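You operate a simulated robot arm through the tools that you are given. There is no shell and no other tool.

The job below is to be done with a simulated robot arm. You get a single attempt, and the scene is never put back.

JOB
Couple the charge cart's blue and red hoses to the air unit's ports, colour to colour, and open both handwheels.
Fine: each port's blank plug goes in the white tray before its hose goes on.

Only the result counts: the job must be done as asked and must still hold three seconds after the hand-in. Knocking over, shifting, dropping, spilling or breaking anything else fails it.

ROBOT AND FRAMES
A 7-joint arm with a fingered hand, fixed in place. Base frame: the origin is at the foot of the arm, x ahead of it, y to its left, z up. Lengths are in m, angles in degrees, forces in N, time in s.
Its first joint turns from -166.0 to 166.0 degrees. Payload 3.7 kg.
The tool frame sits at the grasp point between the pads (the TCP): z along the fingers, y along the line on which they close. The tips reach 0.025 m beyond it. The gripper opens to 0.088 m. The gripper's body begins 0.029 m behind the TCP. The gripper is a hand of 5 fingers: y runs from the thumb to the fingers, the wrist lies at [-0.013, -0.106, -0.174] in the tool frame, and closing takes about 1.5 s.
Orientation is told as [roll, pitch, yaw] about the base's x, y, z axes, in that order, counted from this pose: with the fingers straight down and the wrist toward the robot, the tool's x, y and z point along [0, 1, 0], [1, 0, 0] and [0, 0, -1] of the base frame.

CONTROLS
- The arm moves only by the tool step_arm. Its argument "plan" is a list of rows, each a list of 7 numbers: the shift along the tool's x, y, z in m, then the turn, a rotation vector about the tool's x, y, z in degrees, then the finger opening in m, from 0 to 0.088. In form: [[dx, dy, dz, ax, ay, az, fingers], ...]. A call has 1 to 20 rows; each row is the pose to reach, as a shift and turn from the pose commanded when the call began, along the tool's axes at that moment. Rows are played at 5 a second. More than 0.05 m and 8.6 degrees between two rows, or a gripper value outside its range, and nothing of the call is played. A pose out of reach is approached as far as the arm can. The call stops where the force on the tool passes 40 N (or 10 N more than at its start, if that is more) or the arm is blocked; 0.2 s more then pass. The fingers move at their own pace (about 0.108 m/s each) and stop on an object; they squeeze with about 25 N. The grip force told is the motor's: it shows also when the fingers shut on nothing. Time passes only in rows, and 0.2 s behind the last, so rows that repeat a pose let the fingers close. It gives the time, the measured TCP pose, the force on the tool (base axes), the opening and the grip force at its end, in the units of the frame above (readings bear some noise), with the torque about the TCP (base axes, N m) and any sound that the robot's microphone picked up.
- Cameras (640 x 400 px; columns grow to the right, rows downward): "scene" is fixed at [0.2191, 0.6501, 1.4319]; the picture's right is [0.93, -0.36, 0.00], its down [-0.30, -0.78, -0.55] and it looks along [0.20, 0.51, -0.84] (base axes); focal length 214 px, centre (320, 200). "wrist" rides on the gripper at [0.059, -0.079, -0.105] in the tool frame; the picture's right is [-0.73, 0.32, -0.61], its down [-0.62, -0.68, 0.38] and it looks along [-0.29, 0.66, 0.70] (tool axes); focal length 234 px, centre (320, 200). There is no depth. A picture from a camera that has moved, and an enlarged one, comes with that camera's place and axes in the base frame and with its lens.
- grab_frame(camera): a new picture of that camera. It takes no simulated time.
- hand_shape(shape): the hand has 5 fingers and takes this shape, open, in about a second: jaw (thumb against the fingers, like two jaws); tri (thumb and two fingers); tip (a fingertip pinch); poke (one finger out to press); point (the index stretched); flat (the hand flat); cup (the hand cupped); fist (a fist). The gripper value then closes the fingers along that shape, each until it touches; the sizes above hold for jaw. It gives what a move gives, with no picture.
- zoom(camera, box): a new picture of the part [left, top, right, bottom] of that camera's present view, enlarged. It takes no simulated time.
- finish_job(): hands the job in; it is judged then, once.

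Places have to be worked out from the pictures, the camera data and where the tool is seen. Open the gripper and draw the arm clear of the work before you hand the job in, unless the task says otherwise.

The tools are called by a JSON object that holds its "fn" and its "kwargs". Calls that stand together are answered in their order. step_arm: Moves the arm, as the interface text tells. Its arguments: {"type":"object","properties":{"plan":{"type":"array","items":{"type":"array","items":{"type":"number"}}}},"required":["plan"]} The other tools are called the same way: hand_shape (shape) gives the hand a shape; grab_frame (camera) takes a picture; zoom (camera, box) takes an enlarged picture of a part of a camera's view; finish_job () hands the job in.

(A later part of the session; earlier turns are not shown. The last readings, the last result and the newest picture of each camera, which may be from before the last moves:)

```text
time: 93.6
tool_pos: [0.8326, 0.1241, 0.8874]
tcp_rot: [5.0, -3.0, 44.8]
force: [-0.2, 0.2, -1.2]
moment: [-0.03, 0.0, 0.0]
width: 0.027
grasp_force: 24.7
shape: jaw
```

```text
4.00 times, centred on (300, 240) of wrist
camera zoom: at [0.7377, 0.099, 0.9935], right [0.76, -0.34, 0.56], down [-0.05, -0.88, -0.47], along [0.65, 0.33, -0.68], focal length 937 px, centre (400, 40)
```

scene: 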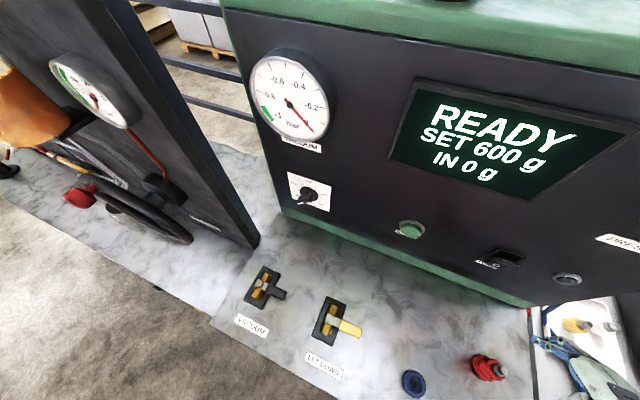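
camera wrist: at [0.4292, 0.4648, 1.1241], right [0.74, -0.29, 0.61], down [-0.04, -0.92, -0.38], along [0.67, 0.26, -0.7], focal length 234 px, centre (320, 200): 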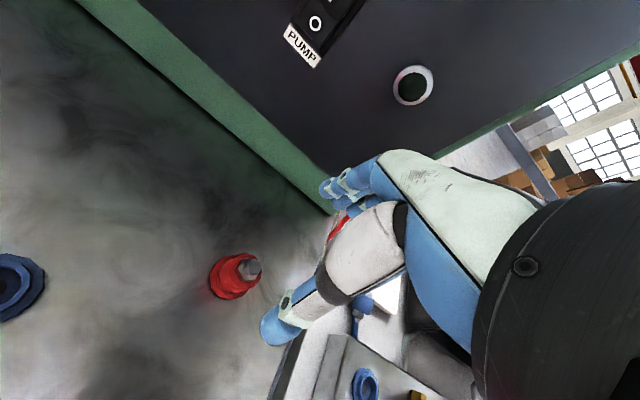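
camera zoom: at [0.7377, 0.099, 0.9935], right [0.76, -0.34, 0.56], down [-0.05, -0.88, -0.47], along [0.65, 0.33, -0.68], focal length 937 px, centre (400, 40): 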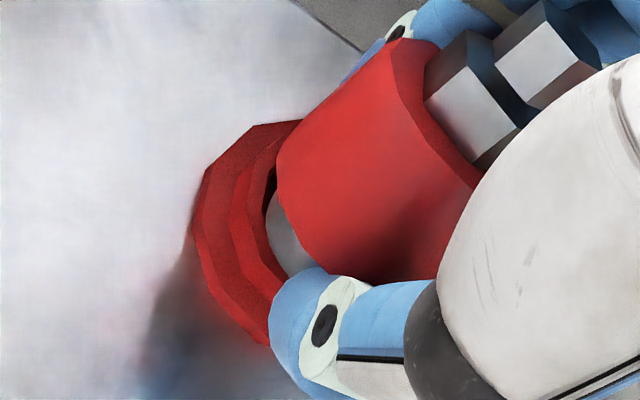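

The spigot sits inside the ring now. Down further until it bottoms.

{"fn": "step_arm", "kwargs": {"plan": [[-0.0002, -0.0001, 0.002, 0, 0, 0, 0.0], [-0.0003, -0.0002, 0.004, 0, 0, 0, 0.0], [-0.0005, -0.0003, 0.006, 0, 0, 0, 0.0]]}}

{"fn": "zoom", "kwargs": {"camera": "wrist", "box": [250, 190, 350, 290]}}

```text
time: 94.4
tool_pos: [0.833, 0.1248, 0.8812]
tcp_rot: [5.0, -3.0, 44.8]
force: [0.2, 0.1, -0.8]
moment: [-0.04, -0.02, 0.01]
width: 0.0273
grasp_force: 24.9
shape: jaw
```

```text
4.00 times, centred on (300, 240) of wrist
camera zoom: at [0.7383, 0.0994, 0.9876], right [0.75, -0.35, 0.56], down [-0.05, -0.88, -0.47], along [0.65, 0.32, -0.68], focal length 937 px, centre (400, 40)
```

zoom: 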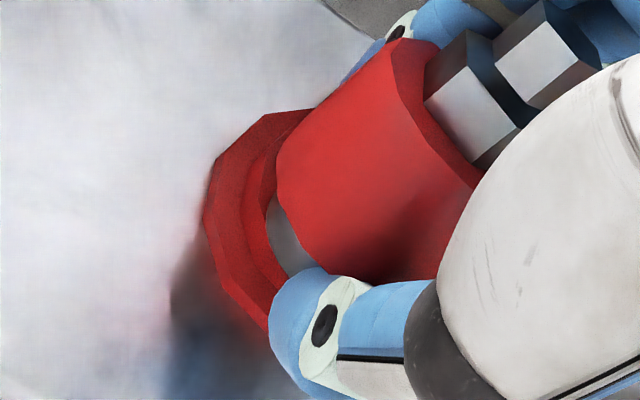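

Still free at z=0.881. A few more millimetres.

{"fn": "step_arm", "kwargs": {"plan": [[-0.0001, -0.0001, 0.0015, 0, 0, 0, 0.0], [-0.0003, -0.0002, 0.003, 0, 0, 0, 0.0]]}}

{"fn": "zoom", "kwargs": {"camera": "wrist", "box": [250, 190, 350, 290]}}

```text
time: 95.0
tool_pos: [0.8333, 0.1242, 0.8796]
tcp_rot: [5.0, -3.2, 44.6]
force: [1.8, 0.8, 15.2]
moment: [-0.1, -0.05, 0.01]
width: 0.0275
grasp_force: 25.1
shape: jaw
```

```text
4.00 times, centred on (300, 240) of wrist
camera zoom: at [0.7377, 0.1003, 0.9855], right [0.75, -0.35, 0.56], down [-0.05, -0.88, -0.47], along [0.66, 0.33, -0.68], focal length 937 px, centre (400, 40)
```

zoom: 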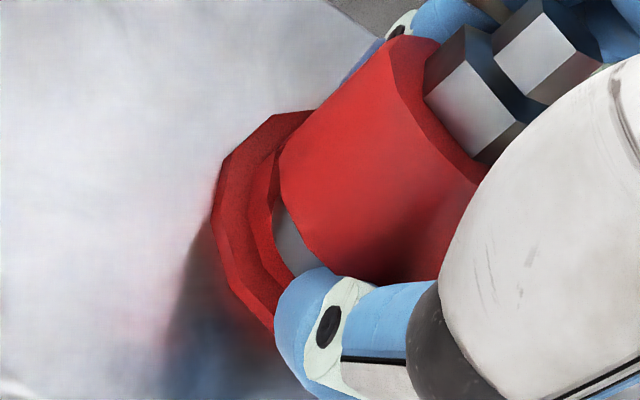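

It stops again at 15 N with a few mm left, so the spigot is likely catching the rim by a millimetre or so. I ease off slightly and search sideways, watching the vertical force.

{"fn": "step_arm", "kwargs": {"plan": [[0, -0.0008, -0.0005, 0, 0, 0, 0.0], [0, -0.0016, -0.0005, 0, 0, 0, 0.0]]}}

{"fn": "step_arm", "kwargs": {"plan": [[0.0008, 0.0008, 0, 0, 0, 0, 0.0], [0.0016, 0.0016, 0, 0, 0, 0, 0.0]]}}

{"fn": "step_arm", "kwargs": {"plan": [[-0.0008, 0.0008, 0, 0, 0, 0, 0.0], [-0.0016, 0.0016, 0, 0, 0, 0, 0.0]]}}

{"fn": "step_arm", "kwargs": {"plan": [[-0.0008, -0.0008, 0, 0, 0, 0, 0.0], [-0.0016, -0.0016, 0, 0, 0, 0, 0.0]]}}

{"fn": "zoom", "kwargs": {"camera": "wrist", "box": [250, 190, 350, 290]}}

```text
time: 95.6
tool_pos: [0.833, 0.124, 0.8808]
tcp_rot: [5.1, -3.1, 44.7]
force: [4.9, 4.6, 17.2]
moment: [0.02, -0.16, -0.02]
width: 0.0281
grasp_force: 24.9
shape: jaw
```

```text
time: 96.2
tool_pos: [0.8323, 0.1253, 0.8783]
tcp_rot: [5.0, -2.9, 44.6]
force: [2.4, -1.6, 16.4]
moment: [-0.12, -0.16, 0.0]
width: 0.0279
grasp_force: 25.1
shape: jaw
```

```text
time: 96.8
tool_pos: [0.8346, 0.1247, 0.8784]
tcp_rot: [4.9, -3.1, 44.8]
force: [-5.1, -1.8, 16.2]
moment: [0.1, -0.03, 0.07]
width: 0.0278
grasp_force: 24.9
shape: jaw
```

```text
time: 97.4
tool_pos: [0.8339, 0.1236, 0.8796]
tcp_rot: [5.0, -3.0, 44.7]
force: [0.2, 3.7, 12.4]
moment: [0.16, -0.05, 0.04]
width: 0.028
grasp_force: 25.6
shape: jaw
```

```text
4.00 times, centred on (300, 240) of wrist
camera zoom: at [0.7391, 0.0988, 0.9854], right [0.75, -0.34, 0.56], down [-0.05, -0.88, -0.47], along [0.65, 0.33, -0.68], focal length 937 px, centre (400, 40)
```

zoom: 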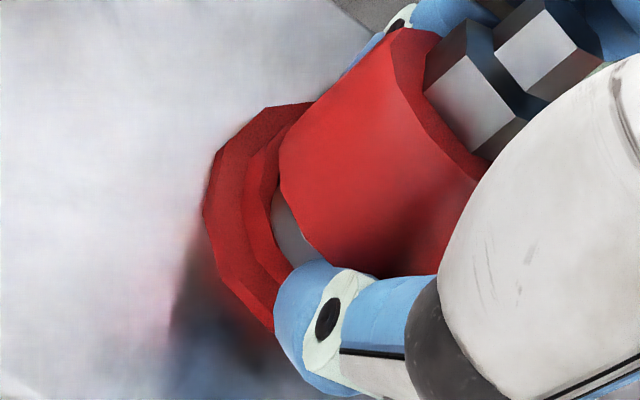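

Moving sideways now gives side forces in every direction, so the spigot is captured in the bore and bottomed. It evidently needs locking, so I try a clockwise twist (about tool +z) while keeping light pressure.

{"fn": "step_arm", "kwargs": {"plan": [[0, 0, 0, 0, 0, 6, 0.0], [0, 0, 0, 0, 0, 12, 0.0], [0, 0, 0, 0, 0, 18, 0.0], [0, 0, 0, 0, 0, 24, 0.0], [0, 0, 0, 0, 0, 30, 0.0]]}}

{"fn": "zoom", "kwargs": {"camera": "wrist", "box": [250, 190, 350, 290]}}

```text
time: 98.6
tool_pos: [0.8359, 0.1216, 0.881]
tcp_rot: [5.8, -0.3, 14.6]
force: [2.1, 7.7, 24.5]
moment: [0.28, -0.45, 0.1]
width: 0.0287
grasp_force: 25.1
shape: jaw
```

```text
4.00 times, centred on (300, 240) of wrist
camera zoom: at [0.7459, 0.1476, 0.9906], right [0.51, -0.68, 0.53], down [-0.51, -0.73, -0.45], along [0.7, -0.04, -0.72], focal length 937 px, centre (400, 40)
```

zoom: 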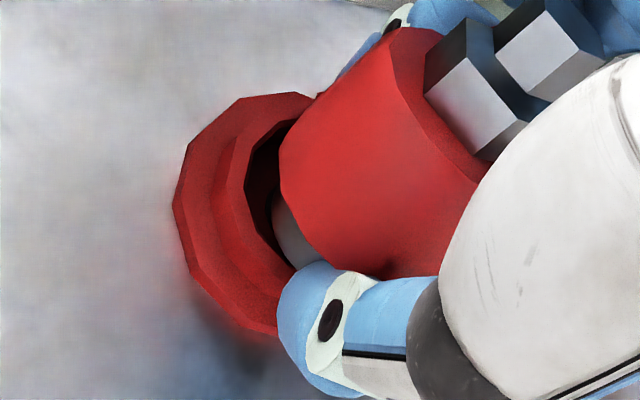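

The twist met no lock (the coupler just turned along). I turn back, level the hand with the fingers slightly open as a cage, then raise about 25 mm and re-grip on the hex nut. That lets my fingertips push on the body's shoulder without slipping.

{"fn": "step_arm", "kwargs": {"plan": [[0, 0, -0.001, 0, 0, -7, 0.0], [0, 0, -0.001, 0, 0, -14, 0.0], [0, 0, -0.001, 0, 0, -22, 0.0], [0, 0, -0.001, 0, 0, -30, 0.0], [0, 0, -0.001, 0, 0, -30, 0.0]]}}

{"fn": "step_arm", "kwargs": {"plan": [[0, 0, 0, 0, 0, 0, 0.028], [0, 0, 0, 0, 0, 0, 0.031], [0, 0, 0, 1, -2, 0, 0.034], [0, 0, 0, 2, -4, 0, 0.036], [0, 0, 0, 3, -5, 0, 0.036]]}}

{"fn": "zoom", "kwargs": {"camera": "wrist", "box": [250, 190, 350, 290]}}

```text
time: 99.8
tool_pos: [0.8334, 0.1242, 0.8798]
tcp_rot: [5.0, -3.0, 44.8]
force: [0.9, -2.7, 11.8]
moment: [-0.03, -0.19, -0.06]
width: 0.0283
grasp_force: 24.5
shape: jaw
```

```text
time: 101.0
tool_pos: [0.8332, 0.1242, 0.8807]
tcp_rot: [-0.1, 0.0, 44.8]
force: [-7.7, 5.8, 18.6]
moment: [0.56, 0.01, 0.21]
width: 0.0352
grasp_force: 0.1
shape: jaw
```

```text
4.00 times, centred on (300, 240) of wrist
camera zoom: at [0.7356, 0.1091, 0.9863], right [0.74, -0.29, 0.61], down [-0.04, -0.92, -0.38], along [0.67, 0.26, -0.7], focal length 937 px, centre (400, 40)
```

zoom: 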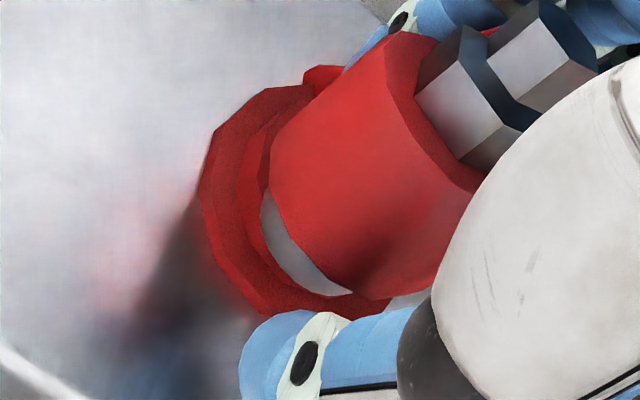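

The hand presses on something (fingertip at the flange) now that it is level; the coupler stands in the socket. I raise the open cage 26 mm around it.

{"fn": "step_arm", "kwargs": {"plan": [[0, 0, -0.004, 0, 0, 0, 0.037], [0, 0, -0.01, 0, 0, 0, 0.037], [0, 0, -0.017, 0, 0, 0, 0.037], [0, 0, -0.024, 0, 0, 0, 0.037]]}}

{"fn": "zoom", "kwargs": {"camera": "wrist", "box": [230, 190, 350, 310]}}

```text
time: 102.0
tool_pos: [0.835, 0.1209, 0.9042]
tcp_rot: [0.0, 0.0, 44.8]
force: [0.4, 0.4, -0.3]
moment: [0.0, -0.01, 0.0]
width: 0.0366
grasp_force: 0.1
shape: jaw
```

```text
3.33 times, centred on (290, 250) of wrist
camera zoom: at [0.7368, 0.1072, 1.0085], right [0.74, -0.29, 0.61], down [-0.04, -0.92, -0.38], along [0.67, 0.26, -0.7], focal length 781 px, centre (420, 33)
```

zoom: 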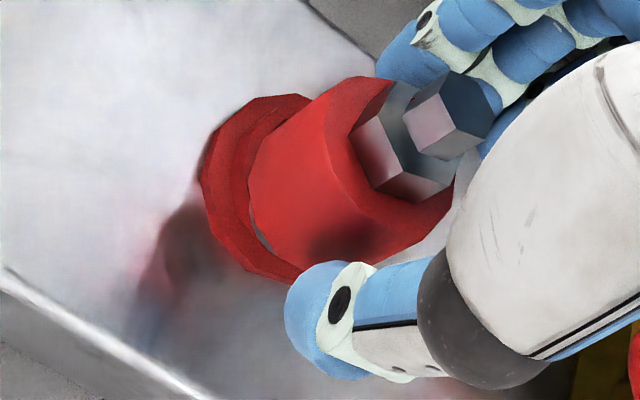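

The coupler has settled upright and nearly flush in the red port. I raise 6 mm more and close around the hex nut, with the fingertips just above the body's shoulder.

{"fn": "step_arm", "kwargs": {"plan": [[0, 0, -0.003, 0, 0, 0, 0.037], [0, 0, -0.007, 0, 0, 0, 0.037], [0, 0, -0.007, 0, 0, 0, 0.03], [0, 0, -0.007, 0, 0, 0, 0.022], [0, 0, -0.007, 0, 0, 0, 0.012], [0, 0, -0.007, 0, 0, 0, 0.0], [0, 0, -0.007, 0, 0, 0, 0.0], [0, 0, -0.007, 0, 0, 0, 0.0]]}}

{"fn": "zoom", "kwargs": {"camera": "wrist", "box": [230, 190, 350, 310]}}

```text
time: 103.8
tool_pos: [0.8363, 0.1222, 0.911]
tcp_rot: [0.1, -0.1, 44.7]
force: [1.9, 0.0, 0.8]
moment: [-0.05, -0.02, 0.01]
width: 0.0234
grasp_force: 24.6
shape: jaw
```

```text
3.33 times, centred on (290, 250) of wrist
camera zoom: at [0.7372, 0.1079, 1.0156], right [0.74, -0.29, 0.61], down [-0.04, -0.92, -0.38], along [0.67, 0.26, -0.7], focal length 781 px, centre (420, 33)
```

zoom: 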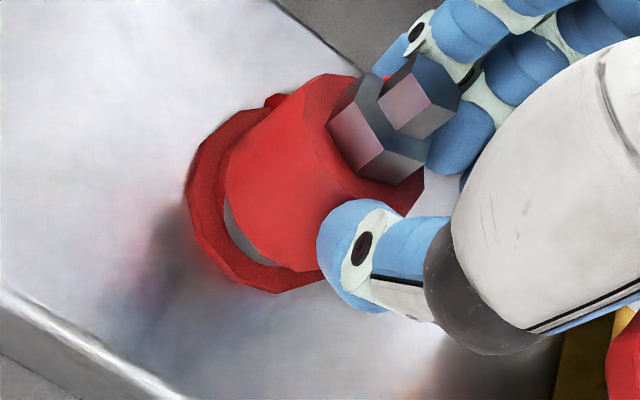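

The thumb is catching the body rim and tilting it: the coupler axis is ~3–6 mm toward tool +x/+y of the hand. I open the cage again, re-centre the hand on the nut, and check.

{"fn": "step_arm", "kwargs": {"plan": [[0, 0, 0, 0, 0, 0, 0.03], [0, 0, 0, 0, 0, 0, 0.04], [0.0015, 0.002, 0, 0, 0, 0, 0.045], [0.003, 0.0045, 0, 0, 0, 0, 0.045], [0.003, 0.0045, 0, 0, 0, 0, 0.045]]}}

{"fn": "zoom", "kwargs": {"camera": "wrist", "box": [230, 190, 350, 310]}}

```text
time: 105.0
tool_pos: [0.8354, 0.1286, 0.9103]
tcp_rot: [0.0, 0.0, 44.8]
force: [0.9, 0.5, 0.2]
moment: [-0.03, -0.01, 0.01]
width: 0.0448
grasp_force: 0.1
shape: jaw
```

```text
3.33 times, centred on (290, 250) of wrist
camera zoom: at [0.7378, 0.1135, 1.0158], right [0.74, -0.29, 0.61], down [-0.04, -0.92, -0.38], along [0.67, 0.26, -0.7], focal length 781 px, centre (420, 33)
```

zoom: 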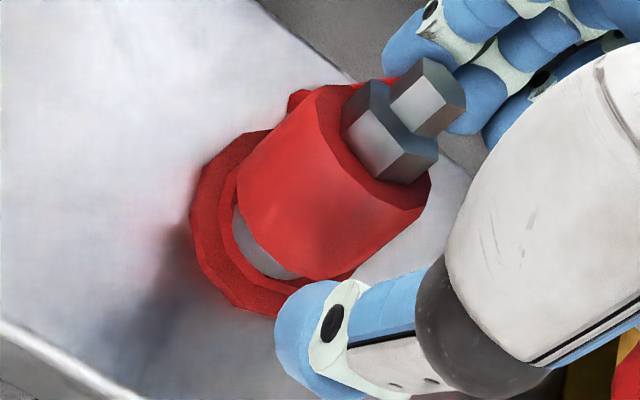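

It leans toward the fingers from the hose pull. I shift the hand over the nut, close on it, and will then bring it back upright over the port axis.

{"fn": "step_arm", "kwargs": {"plan": [[0.003, 0.001, 0, 0, 0, 0, 0.045], [0.006, 0.002, 0, 0, 0, 0, 0.045], [0.006, 0.002, 0, 0, 0, 0, 0.035], [0.006, 0.002, 0, 0, 0, 0, 0.025], [0.006, 0.002, 0, 0, 0, 0, 0.015], [0.006, 0.002, 0, 0, 0, 0, 0.0], [0.006, 0.002, 0, 0, 0, 0, 0.0], [0.006, 0.002, 0, 0, 0, 0, 0.0]]}}

{"fn": "zoom", "kwargs": {"camera": "wrist", "box": [230, 190, 350, 310]}}

```text
time: 106.8
tool_pos: [0.8326, 0.1333, 0.9106]
tcp_rot: [0.1, 0.0, 44.8]
force: [0.1, 0.1, 0.0]
moment: [0.02, 0.03, 0.0]
width: 0.0185
grasp_force: 24.8
shape: jaw
```

```text
3.33 times, centred on (290, 250) of wrist
camera zoom: at [0.7346, 0.1186, 1.0159], right [0.74, -0.29, 0.61], down [-0.04, -0.92, -0.38], along [0.67, 0.26, -0.7], focal length 781 px, centre (420, 33)
```

zoom: 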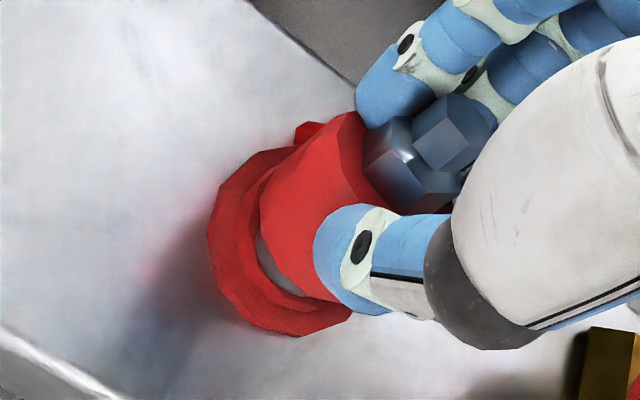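

I hold the nut squarely now. I move 2.5 mm back to bring it upright, then push down so that my fingertips bear on the shoulder.

{"fn": "step_arm", "kwargs": {"plan": [[0.0005, -0.0012, 0, 0, 0, 0, 0.0], [0.001, -0.0025, 0, 0, 0, 0, 0.0], [0.001, -0.0025, 0.002, 0, 0, 0, 0.0], [0.001, -0.0025, 0.004, 0, 0, 0, 0.0]]}}

{"fn": "zoom", "kwargs": {"camera": "wrist", "box": [230, 190, 350, 310]}}

```text
time: 107.8
tool_pos: [0.8305, 0.1331, 0.9086]
tcp_rot: [-0.2, -0.2, 44.7]
force: [7.1, 3.5, 15.9]
moment: [0.03, -0.2, -0.01]
width: 0.0201
grasp_force: 25.2
shape: jaw
```

```text
3.33 times, centred on (290, 250) of wrist
camera zoom: at [0.7325, 0.1192, 1.0137], right [0.74, -0.29, 0.61], down [-0.04, -0.92, -0.38], along [0.67, 0.26, -0.69], focal length 781 px, centre (420, 33)
```

zoom: 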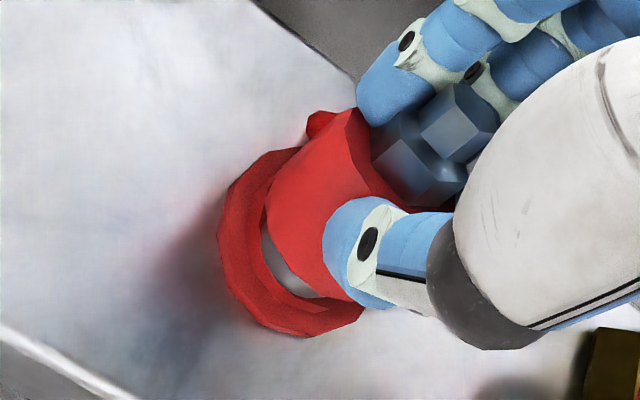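

Fingertips bear on the shoulder (16 N). I press harder in 1 mm steps.

{"fn": "step_arm", "kwargs": {"plan": [[0, 0.001, 0.001, 0, 0, 0, 0.0], [0, 0.0015, 0.002, 0, 0, 0, 0.0], [0, 0.0015, 0.003, 0, 0, 0, 0.0]]}}

{"fn": "zoom", "kwargs": {"camera": "wrist", "box": [230, 190, 350, 310]}}

```text
time: 108.6
tool_pos: [0.833, 0.1351, 0.9079]
tcp_rot: [-0.3, -0.3, 44.7]
force: [0.0, -0.4, 11.4]
moment: [-0.13, 0.01, 0.04]
width: 0.0208
grasp_force: 25.2
shape: jaw
stopped in row 3: the force on the tool passed its limit at 42 N (the readings are from after the stop); the commanded pose is now the measured one
```

```text
3.33 times, centred on (290, 250) of wrist
camera zoom: at [0.7339, 0.1202, 1.0121], right [0.74, -0.29, 0.61], down [-0.04, -0.92, -0.38], along [0.68, 0.26, -0.69], focal length 781 px, centre (420, 33)
```

zoom: 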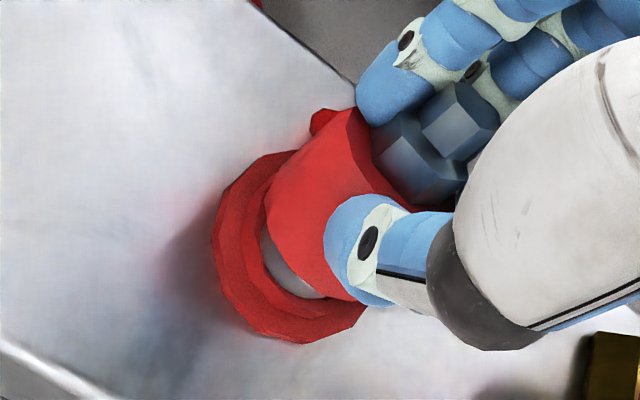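

At 42 N it did not go in; the gap on one side shows the coupler is held leaning ~9° toward +x/+y. I unload, move the hand 4–5 mm back toward −x/−y to stand it upright, and look.

{"fn": "step_arm", "kwargs": {"plan": [[0, 0, -0.0025, 0, 0, 0, 0.0], [-0.002, -0.002, -0.0025, 0, 0, 0, 0.0], [-0.004, -0.0045, -0.0025, 0, 0, 0, 0.0]]}}

{"fn": "zoom", "kwargs": {"camera": "wrist", "box": [230, 190, 350, 310]}}

```text
time: 109.4
tool_pos: [0.8318, 0.1304, 0.9107]
tcp_rot: [-0.2, -0.3, 44.8]
force: [3.8, 7.4, 11.6]
moment: [0.2, -0.2, 0.05]
width: 0.0202
grasp_force: 24.9
shape: jaw
```

```text
3.33 times, centred on (290, 250) of wrist
camera zoom: at [0.7337, 0.1153, 1.014], right [0.74, -0.29, 0.61], down [-0.04, -0.92, -0.39], along [0.68, 0.26, -0.69], focal length 781 px, centre (420, 33)
```

zoom: 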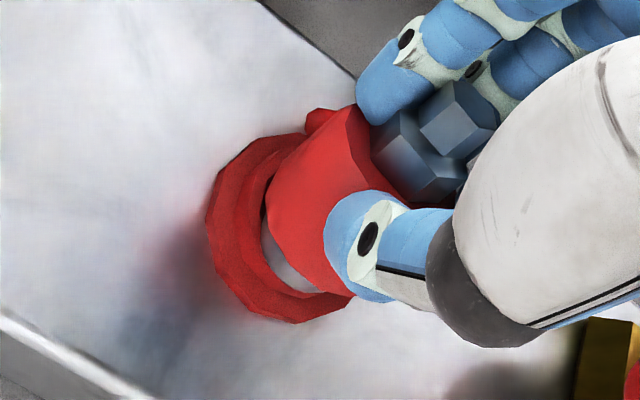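

The remaining gap equals the spigot length, so the spigot is standing on the rim, although it had dropped in properly when I released it earlier. I unload almost completely, and then search in 1 mm side steps with light contact until it drops.

{"fn": "step_arm", "kwargs": {"plan": [[0, 0, -0.001, 0, 0, 0, 0.0], [0, 0, -0.002, 0, 0, 0, 0.0]]}}

{"fn": "zoom", "kwargs": {"camera": "wrist", "box": [250, 210, 330, 290]}}

```text
time: 110.0
tool_pos: [0.8327, 0.1291, 0.9092]
tcp_rot: [-0.1, -0.2, 44.7]
force: [2.3, 2.4, 4.3]
moment: [0.11, -0.11, 0.02]
width: 0.02
grasp_force: 24.6
shape: jaw
```

```text
5.00 times, centred on (290, 250) of wrist
camera zoom: at [0.7334, 0.1141, 1.0153], right [0.74, -0.29, 0.61], down [-0.04, -0.92, -0.38], along [0.67, 0.26, -0.69], focal length 1171 px, centre (470, -50)
```

zoom: 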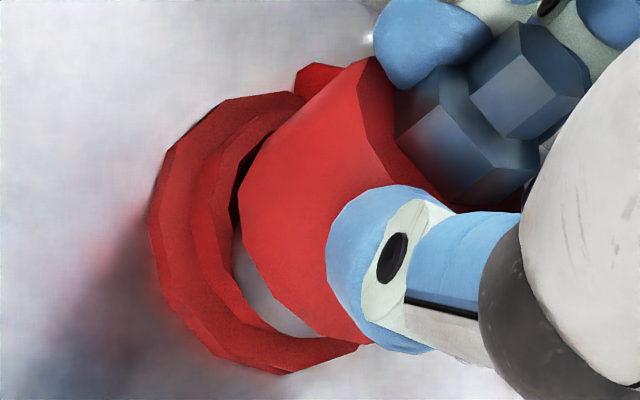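

Close up I can see the spigot is inside the bore but wedged, because the coupler leans about 12° (top toward tool +x/+y). I rotate the hand about the spigot to stand it upright: +10° about tool y, −6° about tool x, with matching translation.

{"fn": "step_arm", "kwargs": {"plan": [[-0.0022, -0.0013, -0.0005, -1.5, 2.5, 0, 0.0], [-0.0044, -0.0026, -0.0005, -3, 5, 0, 0.0], [-0.0066, -0.0039, -0.0005, -4.5, 7.5, 0, 0.0], [-0.0087, -0.0052, -0.0005, -6, 10, 0, 0.0]]}}

{"fn": "zoom", "kwargs": {"camera": "wrist", "box": [250, 210, 330, 290]}}

```text
time: 111.0
tool_pos: [0.8343, 0.1187, 0.9107]
tcp_rot: [9.8, -6.3, 44.2]
force: [5.9, 2.1, 14.0]
moment: [-0.01, -0.28, 0.02]
width: 0.0199
grasp_force: 24.9
shape: jaw
```

```text
5.00 times, centred on (290, 250) of wrist
camera zoom: at [0.7406, 0.0843, 1.0158], right [0.76, -0.4, 0.51], down [-0.06, -0.83, -0.56], along [0.64, 0.39, -0.66], focal length 1171 px, centre (470, -50)
```

zoom: 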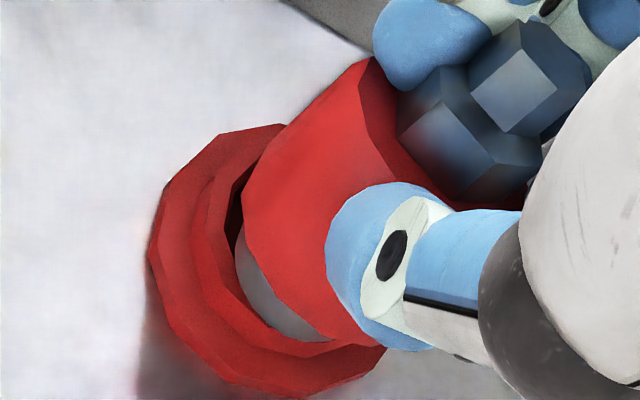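

The coupler is now vertical. The side load says the hand is ~1 mm too far toward −y, so I ease that off, then lower again.

{"fn": "step_arm", "kwargs": {"plan": [[-0.0003, 0.001, -0.001, 0, 0, 0, 0.0], [-0.0006, 0.0018, -0.001, 0, 0, 0, 0.0]]}}

{"fn": "step_arm", "kwargs": {"plan": [[-0.0002, -0.0001, 0.001, 0, 0, 0, 0.0], [-0.0003, -0.0002, 0.002, 0, 0, 0, 0.0]]}}

{"fn": "zoom", "kwargs": {"camera": "wrist", "box": [250, 210, 330, 290]}}

```text
time: 111.6
tool_pos: [0.836, 0.1195, 0.9118]
tcp_rot: [9.9, -6.2, 44.2]
force: [0.2, 0.5, 5.8]
moment: [0.05, 0.04, 0.02]
width: 0.0197
grasp_force: 25.0
shape: jaw
```

```text
time: 112.2
tool_pos: [0.8356, 0.1197, 0.9098]
tcp_rot: [9.8, -6.2, 44.2]
force: [0.5, 1.3, 11.4]
moment: [0.0, -0.02, 0.02]
width: 0.0196
grasp_force: 24.9
shape: jaw
```

```text
5.00 times, centred on (290, 250) of wrist
camera zoom: at [0.7424, 0.0844, 1.0156], right [0.76, -0.4, 0.51], down [-0.06, -0.83, -0.56], along [0.64, 0.39, -0.66], focal length 1171 px, centre (470, -50)
```

zoom: 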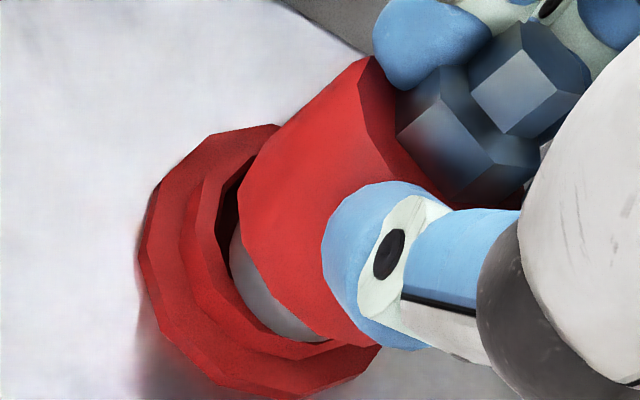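

Upright, no side load, but still resting about 8 mm above the ring. Plug heights indicate the bore is only ~4 mm deep, so this may be bottomed, with the centring uncertain. I unload and probe the side play in tool x and y to find the bore centre.

{"fn": "step_arm", "kwargs": {"plan": [[0, 0, -0.001, 0, 0, 0, 0.0], [0.0015, 0, -0.001, 0, 0, 0, 0.0], [0.003, 0, -0.001, 0, 0, 0, 0.0]]}}

{"fn": "step_arm", "kwargs": {"plan": [[-0.002, 0, 0, 0, 0, 0, 0.0], [-0.004, 0, 0, 0, 0, 0, 0.0], [-0.006, 0, 0, 0, 0, 0, 0.0]]}}

{"fn": "step_arm", "kwargs": {"plan": [[0.0015, 0, 0, 0, 0, 0, 0.0], [0.003, 0.0015, 0, 0, 0, 0, 0.0], [0.003, 0.003, 0, 0, 0, 0, 0.0]]}}

{"fn": "step_arm", "kwargs": {"plan": [[0, -0.002, 0, 0, 0, 0, 0.0], [0, -0.004, 0, 0, 0, 0, 0.0], [0, -0.006, 0, 0, 0, 0, 0.0]]}}

{"fn": "zoom", "kwargs": {"camera": "wrist", "box": [250, 210, 330, 290]}}

```text
time: 113.0
tool_pos: [0.8336, 0.1201, 0.9114]
tcp_rot: [9.9, -6.3, 44.2]
force: [0.5, 0.3, 1.2]
moment: [-0.03, -0.06, 0.0]
width: 0.0196
grasp_force: 25.0
shape: jaw
```

```text
time: 113.8
tool_pos: [0.8381, 0.1184, 0.9116]
tcp_rot: [9.8, -6.1, 44.4]
force: [0.1, 5.0, 7.7]
moment: [0.29, 0.01, 0.02]
width: 0.0198
grasp_force: 25.0
shape: jaw
```

```text
time: 114.6
tool_pos: [0.8387, 0.1215, 0.9102]
tcp_rot: [9.9, -6.2, 44.1]
force: [1.1, 0.5, 0.2]
moment: [-0.01, -0.01, 0.01]
width: 0.0194
grasp_force: 24.8
shape: jaw
```

```text
time: 115.4
tool_pos: [0.8357, 0.1172, 0.9114]
tcp_rot: [9.8, -6.3, 44.2]
force: [4.5, 4.8, 8.3]
moment: [0.21, -0.24, 0.01]
width: 0.0194
grasp_force: 24.8
shape: jaw
```

```text
5.00 times, centred on (290, 250) of wrist
camera zoom: at [0.7413, 0.0828, 1.0163], right [0.76, -0.4, 0.51], down [-0.06, -0.83, -0.56], along [0.64, 0.39, -0.66], focal length 1171 px, centre (470, -50)
```

zoom: 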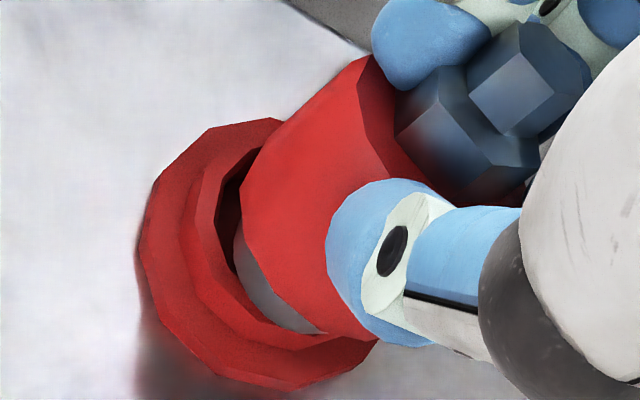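

Contact appears only toward −x and −y; +x and +y are free, so the bore centre lies that way. I move there and lower.

{"fn": "step_arm", "kwargs": {"plan": [[0.001, 0.002, -0.0005, 0, 0, 0, 0.0], [0.002, 0.004, -0.0005, 0, 0, 0, 0.0], [0.002, 0.006, -0.0005, 0, 0, 0, 0.0], [0.002, 0.006, 0.001, 0, 0, 0, 0.0], [0.002, 0.006, 0.0025, 0, 0, 0, 0.0]]}}

{"fn": "zoom", "kwargs": {"camera": "wrist", "box": [250, 210, 330, 290]}}

```text
time: 116.6
tool_pos: [0.8379, 0.123, 0.9089]
tcp_rot: [9.9, -6.2, 44.2]
force: [0.3, 0.3, -0.4]
moment: [-0.03, 0.02, -0.03]
width: 0.0194
grasp_force: 25.1
shape: jaw
```

```text
5.00 times, centred on (290, 250) of wrist
camera zoom: at [0.7444, 0.0878, 1.0136], right [0.76, -0.4, 0.51], down [-0.07, -0.83, -0.56], along [0.64, 0.39, -0.66], focal length 1171 px, centre (470, -50)
```

zoom: 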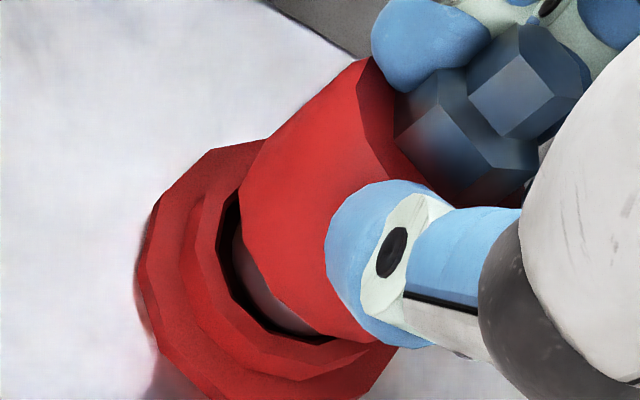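

It went lower without force; a dark gap is visible around the near side, so it is better centred. I lower straight down (world vertical).

{"fn": "step_arm", "kwargs": {"plan": [[-0.0003, -0.0002, 0.002, 0, 0, 0, 0.0], [-0.0007, -0.0004, 0.004, 0, 0, 0, 0.0]]}}

{"fn": "zoom", "kwargs": {"camera": "wrist", "box": [250, 210, 330, 290]}}

```text
time: 117.2
tool_pos: [0.838, 0.1233, 0.9076]
tcp_rot: [9.8, -6.4, 44.2]
force: [-2.8, 0.2, 24.7]
moment: [0.35, -0.29, 0.06]
width: 0.0199
grasp_force: 25.0
shape: jaw
```

```text
5.00 times, centred on (290, 250) of wrist
camera zoom: at [0.7439, 0.0884, 1.0121], right [0.76, -0.4, 0.51], down [-0.06, -0.83, -0.56], along [0.64, 0.39, -0.66], focal length 1171 px, centre (470, -50)
```

zoom: 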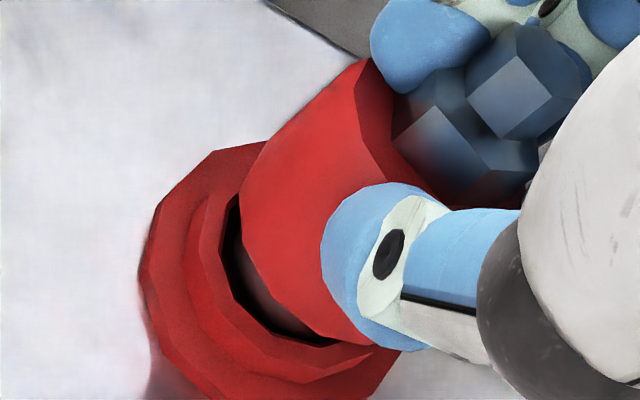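

Now it catches on the other side. From the picture I estimate the coupler is ≈2.4 mm short in tool x and ≈3 mm too far in tool y. I unload, shift, and lower again.

{"fn": "step_arm", "kwargs": {"plan": [[0.0005, 0.0003, -0.003, 0, 0, 0, 0.0], [0.0017, -0.0012, -0.003, 0, 0, 0, 0.0], [0.0029, -0.0028, -0.003, 0, 0, 0, 0.0], [0.0026, -0.003, -0.0015, 0, 0, 0, 0.0], [0.0024, -0.0031, 0.0, 0, 0, 0, 0.0]]}}

{"fn": "zoom", "kwargs": {"camera": "wrist", "box": [250, 210, 330, 290]}}

```text
time: 118.4
tool_pos: [0.8326, 0.1237, 0.9073]
tcp_rot: [9.7, -6.4, 44.2]
force: [3.0, 0.7, 28.0]
moment: [0.45, -0.64, 0.01]
width: 0.0202
grasp_force: 24.8
shape: jaw
```

```text
5.00 times, centred on (290, 250) of wrist
camera zoom: at [0.7394, 0.0876, 1.0119], right [0.76, -0.4, 0.51], down [-0.06, -0.83, -0.56], along [0.64, 0.39, -0.66], focal length 1171 px, centre (470, -50)
```

zoom: 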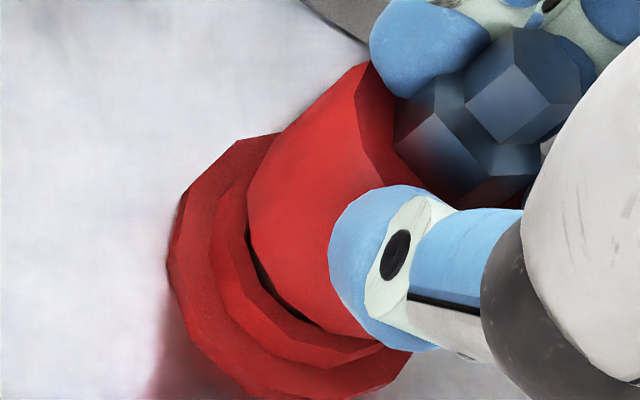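

The gap is now small, and the moment shows contact only on the far edge of the ring, so the spigot is in and just a tilt remains. I unload a bit and rotate the hand 6° about tool −x about the spigot.

{"fn": "step_arm", "kwargs": {"plan": [[0, 0, -0.0015, 0, 0, 0, 0.0], [0, -0.0017, -0.0015, -2, 0, 0, 0.0], [0, -0.0035, -0.0015, -4, 0, 0, 0.0], [0, -0.0052, -0.0015, -6, 0, 0, 0.0]]}}

{"fn": "zoom", "kwargs": {"camera": "wrist", "box": [250, 210, 330, 290]}}

```text
time: 119.4
tool_pos: [0.8287, 0.1198, 0.9053]
tcp_rot: [10.1, -12.1, 43.2]
force: [2.2, 2.3, 6.8]
moment: [0.1, -0.28, 0.04]
width: 0.0201
grasp_force: 24.7
shape: jaw
```

```text
5.00 times, centred on (290, 250) of wrist
camera zoom: at [0.7277, 0.0778, 1.0007], right [0.72, -0.45, 0.53], down [-0.04, -0.79, -0.62], along [0.69, 0.43, -0.58], focal length 1171 px, centre (470, -50)
```

zoom: 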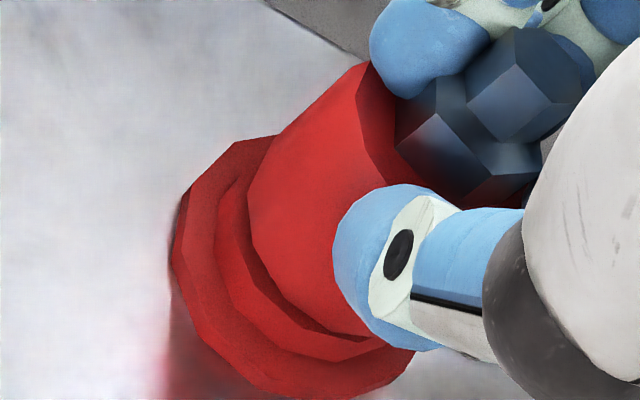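

Now the body sits flush on the ring with no gap visible. I press straight down gently.

{"fn": "step_arm", "kwargs": {"plan": [[-0.0002, -0.0002, 0.001, 0, 0, 0, 0.0], [-0.0004, -0.0004, 0.002, 0, 0, 0, 0.0]]}}

{"fn": "zoom", "kwargs": {"camera": "wrist", "box": [250, 210, 330, 290]}}

```text
time: 120.0
tool_pos: [0.829, 0.1195, 0.9056]
tcp_rot: [10.1, -12.2, 43.2]
force: [-0.6, 2.3, 20.9]
moment: [0.2, -0.51, 0.08]
width: 0.0199
grasp_force: 25.1
shape: jaw
```

```text
5.00 times, centred on (290, 250) of wrist
camera zoom: at [0.7277, 0.0785, 1.0], right [0.72, -0.45, 0.53], down [-0.04, -0.78, -0.62], along [0.69, 0.43, -0.58], focal length 1171 px, centre (470, -50)
```

zoom: 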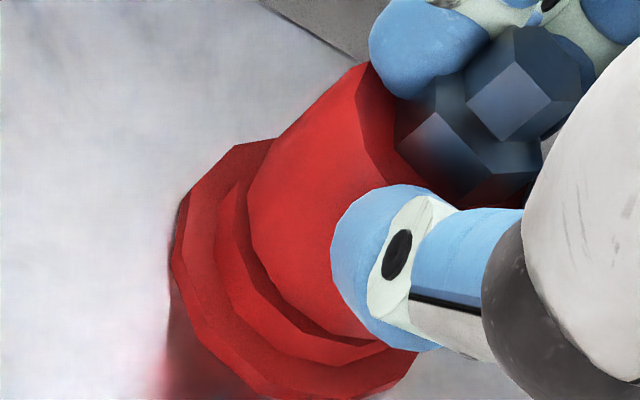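

Contact is now at the far +x edge; I correct the tilt that way (−5° about tool y, −3° about tool x) about the spigot.

{"fn": "step_arm", "kwargs": {"plan": [[0.0003, 0.0003, -0.0015, 0, 0, 0, 0.0], [0.0017, -0.0006, -0.0015, -1, -1.7, 0, 0.0], [0.0032, -0.0015, -0.0015, -2, -3.4, 0, 0.0], [0.0047, -0.0023, -0.0015, -3, -5, 0, 0.0]]}}

{"fn": "zoom", "kwargs": {"camera": "wrist", "box": [250, 210, 330, 290]}}

```text
time: 121.0
tool_pos: [0.8253, 0.1199, 0.9047]
tcp_rot: [5.2, -14.8, 42.7]
force: [3.6, 2.5, -1.0]
moment: [0.08, 0.01, 0.03]
width: 0.0184
grasp_force: 25.0
shape: jaw
```

```text
5.00 times, centred on (290, 250) of wrist
camera zoom: at [0.714, 0.0838, 0.9908], right [0.65, -0.45, 0.6], down [0.0, -0.8, -0.6], along [0.76, 0.39, -0.52], focal length 1171 px, centre (470, -50)
```

zoom: 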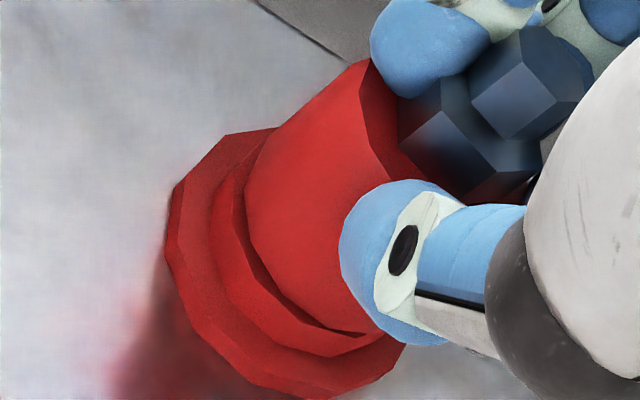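

Unloaded. I lower straight down again.

{"fn": "step_arm", "kwargs": {"plan": [[-0.0001, -0.0004, 0.0015, 0, 0, 0, 0.0], [-0.0003, -0.0008, 0.003, 0, 0, 0, 0.0]]}}

{"fn": "zoom", "kwargs": {"camera": "wrist", "box": [250, 210, 330, 290]}}

```text
time: 121.6
tool_pos: [0.8246, 0.1193, 0.9035]
tcp_rot: [5.2, -15.2, 42.7]
force: [0.2, -1.2, 13.7]
moment: [0.26, -0.21, 0.0]
width: 0.0187
grasp_force: 25.5
shape: jaw
```

```text
5.00 times, centred on (290, 250) of wrist
camera zoom: at [0.7135, 0.0842, 0.9897], right [0.65, -0.46, 0.61], down [0.0, -0.8, -0.6], along [0.76, 0.39, -0.52], focal length 1171 px, centre (470, -50)
```

zoom: 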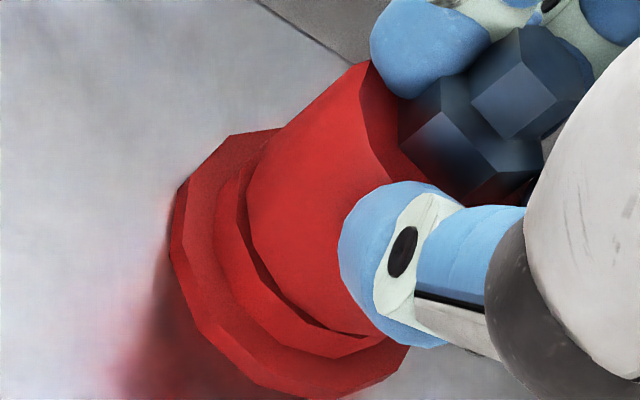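

Contact moved to the +y edge, so the upright pose lies between, with more tilt about −x. I adjust (+2.5° about y, −4° about x) and lower again.

{"fn": "step_arm", "kwargs": {"plan": [[0.0002, 0.0004, -0.0015, 0, 0, 0, 0.0], [-0.001, -0.0015, -0.0015, -2, 1.2, 0, 0.0], [-0.0022, -0.0034, -0.0015, -4, 2.5, 0, 0.0], [-0.0023, -0.0038, 0.0, -4, 2.5, 0, 0.0], [-0.0024, -0.0042, 0.0015, -4, 2.5, 0, 0.0]]}}

{"fn": "zoom", "kwargs": {"camera": "wrist", "box": [250, 210, 330, 290]}}

```text
time: 122.8
tool_pos: [0.8237, 0.1172, 0.9028]
tcp_rot: [7.5, -19.3, 42.3]
force: [-4.6, 0.2, 27.4]
moment: [0.41, -0.42, 0.1]
width: 0.019
grasp_force: 25.5
shape: jaw
```

```text
5.00 times, centred on (290, 250) of wrist
camera zoom: at [0.7109, 0.0735, 0.9826], right [0.64, -0.5, 0.58], down [0.02, -0.75, -0.66], along [0.77, 0.44, -0.47], focal length 1171 px, centre (470, -50)
```

zoom: 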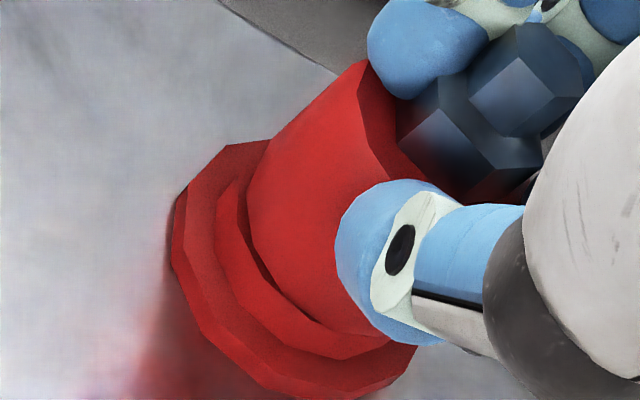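

The coupler looks vertical and flush at 27 N. I unload a little, open the fingers slowly, and see whether it stays.

{"fn": "step_arm", "kwargs": {"plan": [[0.0001, 0.0005, -0.0015, 0, 0, 0, 0.0], [0.0001, 0.0005, -0.0015, 0, 0, 0, 0.02], [0.0001, 0.0005, -0.0015, 0, 0, 0, 0.024], [0.0001, 0.0005, -0.0015, 0, 0, 0, 0.028], [0.0001, 0.0005, -0.0015, 0, 0, 0, 0.032]]}}

{"fn": "zoom", "kwargs": {"camera": "wrist", "box": [250, 210, 330, 290]}}

```text
time: 124.0
tool_pos: [0.8224, 0.1164, 0.9016]
tcp_rot: [7.9, -18.9, 42.3]
force: [-2.5, 2.2, 1.0]
moment: [0.02, -0.03, 0.08]
width: 0.0322
grasp_force: 0.0
shape: jaw
```

```text
5.00 times, centred on (290, 250) of wrist
camera zoom: at [0.7108, 0.0734, 0.982], right [0.64, -0.5, 0.58], down [0.02, -0.75, -0.66], along [0.76, 0.44, -0.47], focal length 1171 px, centre (470, -50)
```

zoom: 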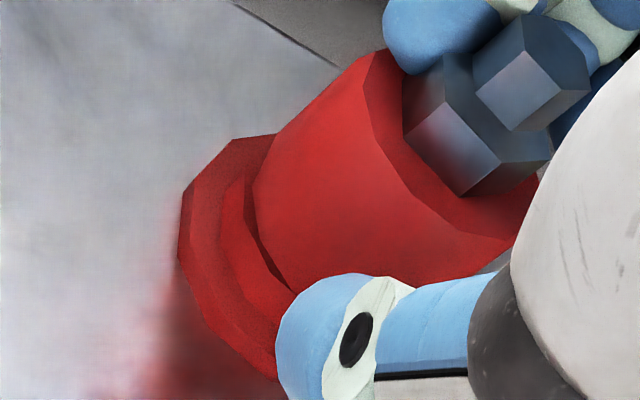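

It remains in place so far. I open further in stages and watch.

{"fn": "step_arm", "kwargs": {"plan": [[0, 0, 0, 0, 0, 0, 0.036], [0, 0, 0, 0, 0, 0, 0.042], [0, 0, 0, 0, 0, 0, 0.05], [0, 0, 0, 0, 0, 0, 0.05]]}}

{"fn": "zoom", "kwargs": {"camera": "wrist", "box": [240, 190, 360, 310]}}

```text
time: 125.0
tool_pos: [0.8228, 0.1171, 0.9013]
tcp_rot: [7.9, -19.1, 42.4]
force: [0.8, 0.4, -0.1]
moment: [0.01, 0.03, -0.02]
width: 0.0496
grasp_force: 0.1
shape: jaw
```

```text
3.33 times, centred on (300, 250) of wrist
camera zoom: at [0.7111, 0.0735, 0.9824], right [0.64, -0.5, 0.58], down [0.02, -0.75, -0.66], along [0.77, 0.44, -0.47], focal length 781 px, centre (387, 33)
```

zoom: 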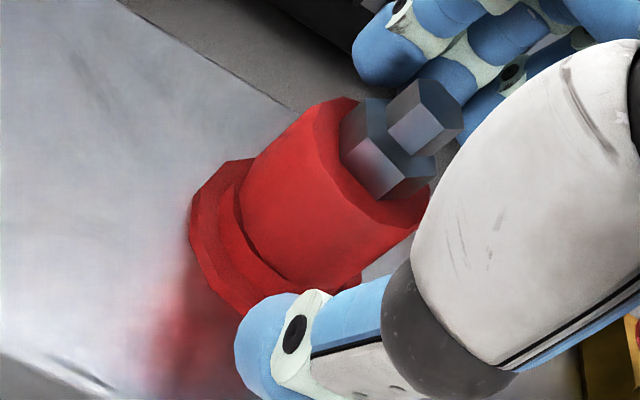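

The hand is free and the red coupler stands in its port by itself. I open fully and withdraw along the finger direction.

{"fn": "step_arm", "kwargs": {"plan": [[0, 0, 0, 0, 0, 0, 0.065], [0, 0, 0, 0, 0, 0, 0.08], [0, 0, 0, 0, 0, 0, 0.0875], [0, 0, -0.015, 0, 0, 0, 0.0875], [0, 0, -0.03, 0, 0, 0, 0.0875], [0, 0, -0.05, 0, 0, 0, 0.0875], [0, 0, -0.08, 0, 0, 0, 0.0875]]}}

{"fn": "grab_frame", "kwargs": {"camera": "wrist"}}

{"fn": "zoom", "kwargs": {"camera": "wrist", "box": [200, 200, 320, 320]}}

```text
time: 126.6
tool_pos: [0.8101, 0.091, 0.9765]
tcp_rot: [7.9, -19.1, 42.4]
force: [-0.1, -0.5, 0.0]
moment: [-0.01, 0.01, 0.02]
width: 0.0874
grasp_force: 0.0
shape: jaw
```

```text
taken
camera wrist: at [0.6979, 0.0479, 1.0577], right [0.64, -0.5, 0.58], down [0.02, -0.75, -0.66], along [0.77, 0.44, -0.47], focal length 234 px, centre (320, 200)
```

wrist: 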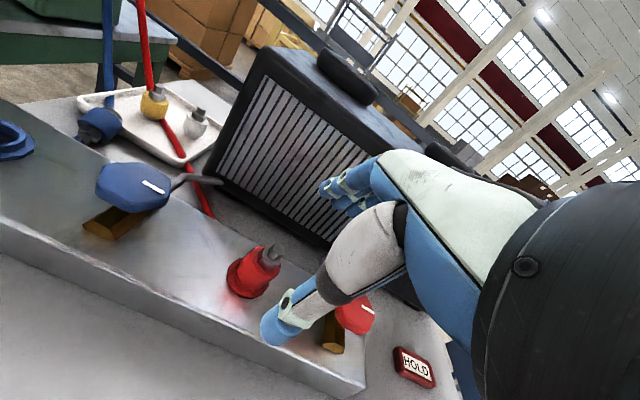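

```text
3.33 times, centred on (260, 260) of wrist
camera zoom: at [0.6979, 0.0479, 1.0577], right [0.64, -0.5, 0.58], down [0.02, -0.75, -0.66], along [0.77, 0.44, -0.47], focal length 781 px, centre (520, 0)
```

zoom: 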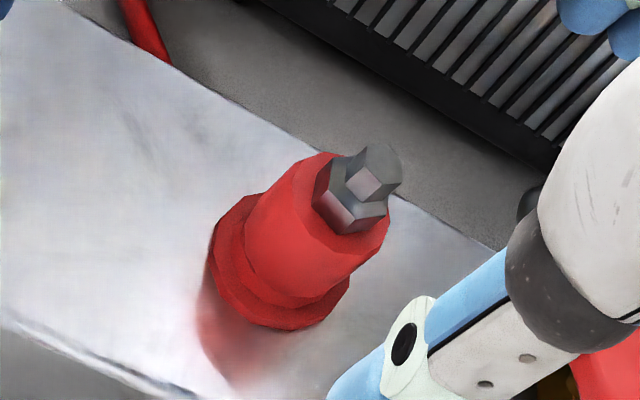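

The red coupler now stands flush in the red port by itself. I raise the hand, level it, and look at the red handwheel.

{"fn": "step_arm", "kwargs": {"plan": [[0, 0, -0.03, 0, 0, 0, 0.0875], [0, 0, -0.06, 6.3, -2.5, 0, 0.0875], [0, 0, -0.07, 12.7, -5, 0, 0.0875], [0, 0, -0.07, 19, -7.5, 0, 0.0875], [0, 0, -0.07, 19, -7.5, 0, 0.0875]]}}

{"fn": "grab_frame", "kwargs": {"camera": "wrist"}}

{"fn": "zoom", "kwargs": {"camera": "wrist", "box": [60, 160, 360, 360]}}

```text
time: 127.8
tool_pos: [0.8005, 0.0682, 1.0419]
tcp_rot: [-0.1, -0.1, 43.5]
force: [0.3, -0.4, -1.0]
moment: [-0.01, 0.01, -0.04]
width: 0.0871
grasp_force: 0.1
shape: jaw
```

```text
taken
camera wrist: at [0.7026, 0.0558, 1.1472], right [0.73, -0.3, 0.61], down [-0.06, -0.92, -0.38], along [0.68, 0.24, -0.69], focal length 234 px, centre (320, 200)
```

wrist: 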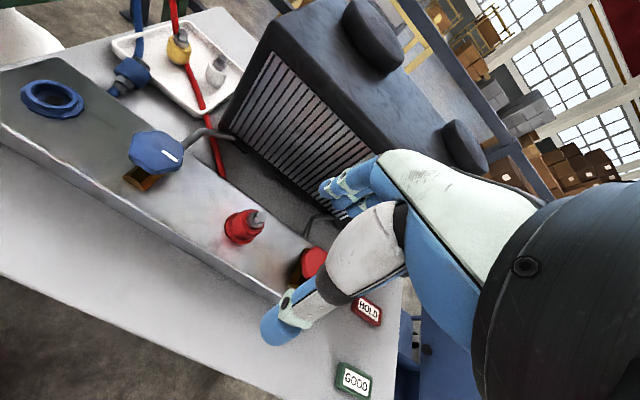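

```text
2.00 times, centred on (210, 260) of wrist
camera zoom: at [0.7026, 0.0558, 1.1472], right [0.73, -0.3, 0.61], down [-0.06, -0.92, -0.38], along [0.68, 0.24, -0.69], focal length 468 px, centre (540, 80)
```

zoom: 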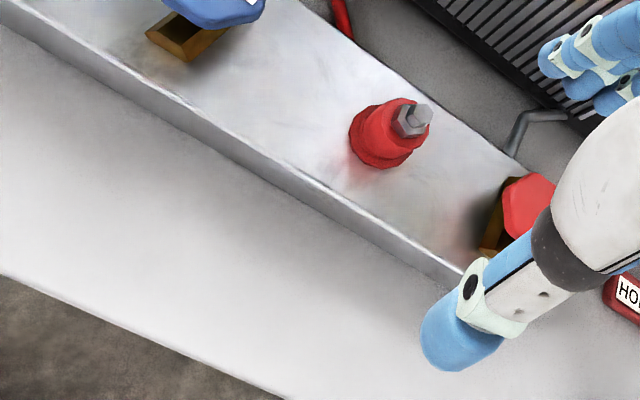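

The red coupler looks properly seated. I shift sideways to get a clear view of the red wheel.

{"fn": "step_arm", "kwargs": {"plan": [[-0.04, -0.02, -0.01, 0, 0, 0, 0.0875], [-0.08, -0.04, -0.02, 0, 0, 0, 0.0875], [-0.12, -0.06, -0.03, 0, 0, 0, 0.0875], [-0.12, -0.06, -0.03, 0, 0, 0, 0.0875]]}}

{"fn": "zoom", "kwargs": {"camera": "wrist", "box": [140, 120, 380, 320]}}

{"fn": "zoom", "kwargs": {"camera": "wrist", "box": [190, 160, 310, 260]}}

```text
time: 128.8
tool_pos: [0.8405, -0.0619, 1.072]
tcp_rot: [0.1, -0.1, 43.6]
force: [0.6, 0.2, -0.2]
moment: [0.02, 0.01, -0.01]
width: 0.0873
grasp_force: 0.0
shape: jaw
```

```text
2.00 times, centred on (260, 220) of wrist
camera zoom: at [0.7424, -0.0743, 1.1767], right [0.73, -0.3, 0.61], down [-0.06, -0.92, -0.38], along [0.68, 0.24, -0.69], focal length 468 px, centre (440, 160)
```

zoom: 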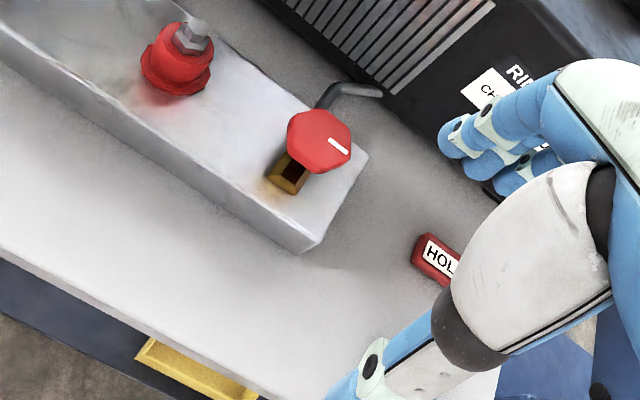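

```text
4.00 times, centred on (250, 210) of wrist
camera zoom: at [0.7424, -0.0743, 1.1767], right [0.73, -0.3, 0.61], down [-0.06, -0.92, -0.38], along [0.68, 0.24, -0.69], focal length 937 px, centre (600, 160)
```

zoom: 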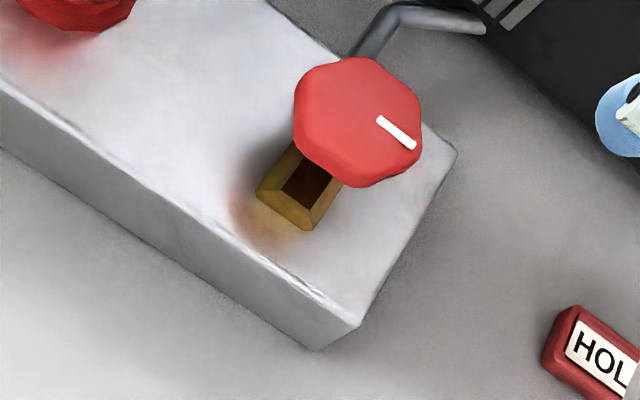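

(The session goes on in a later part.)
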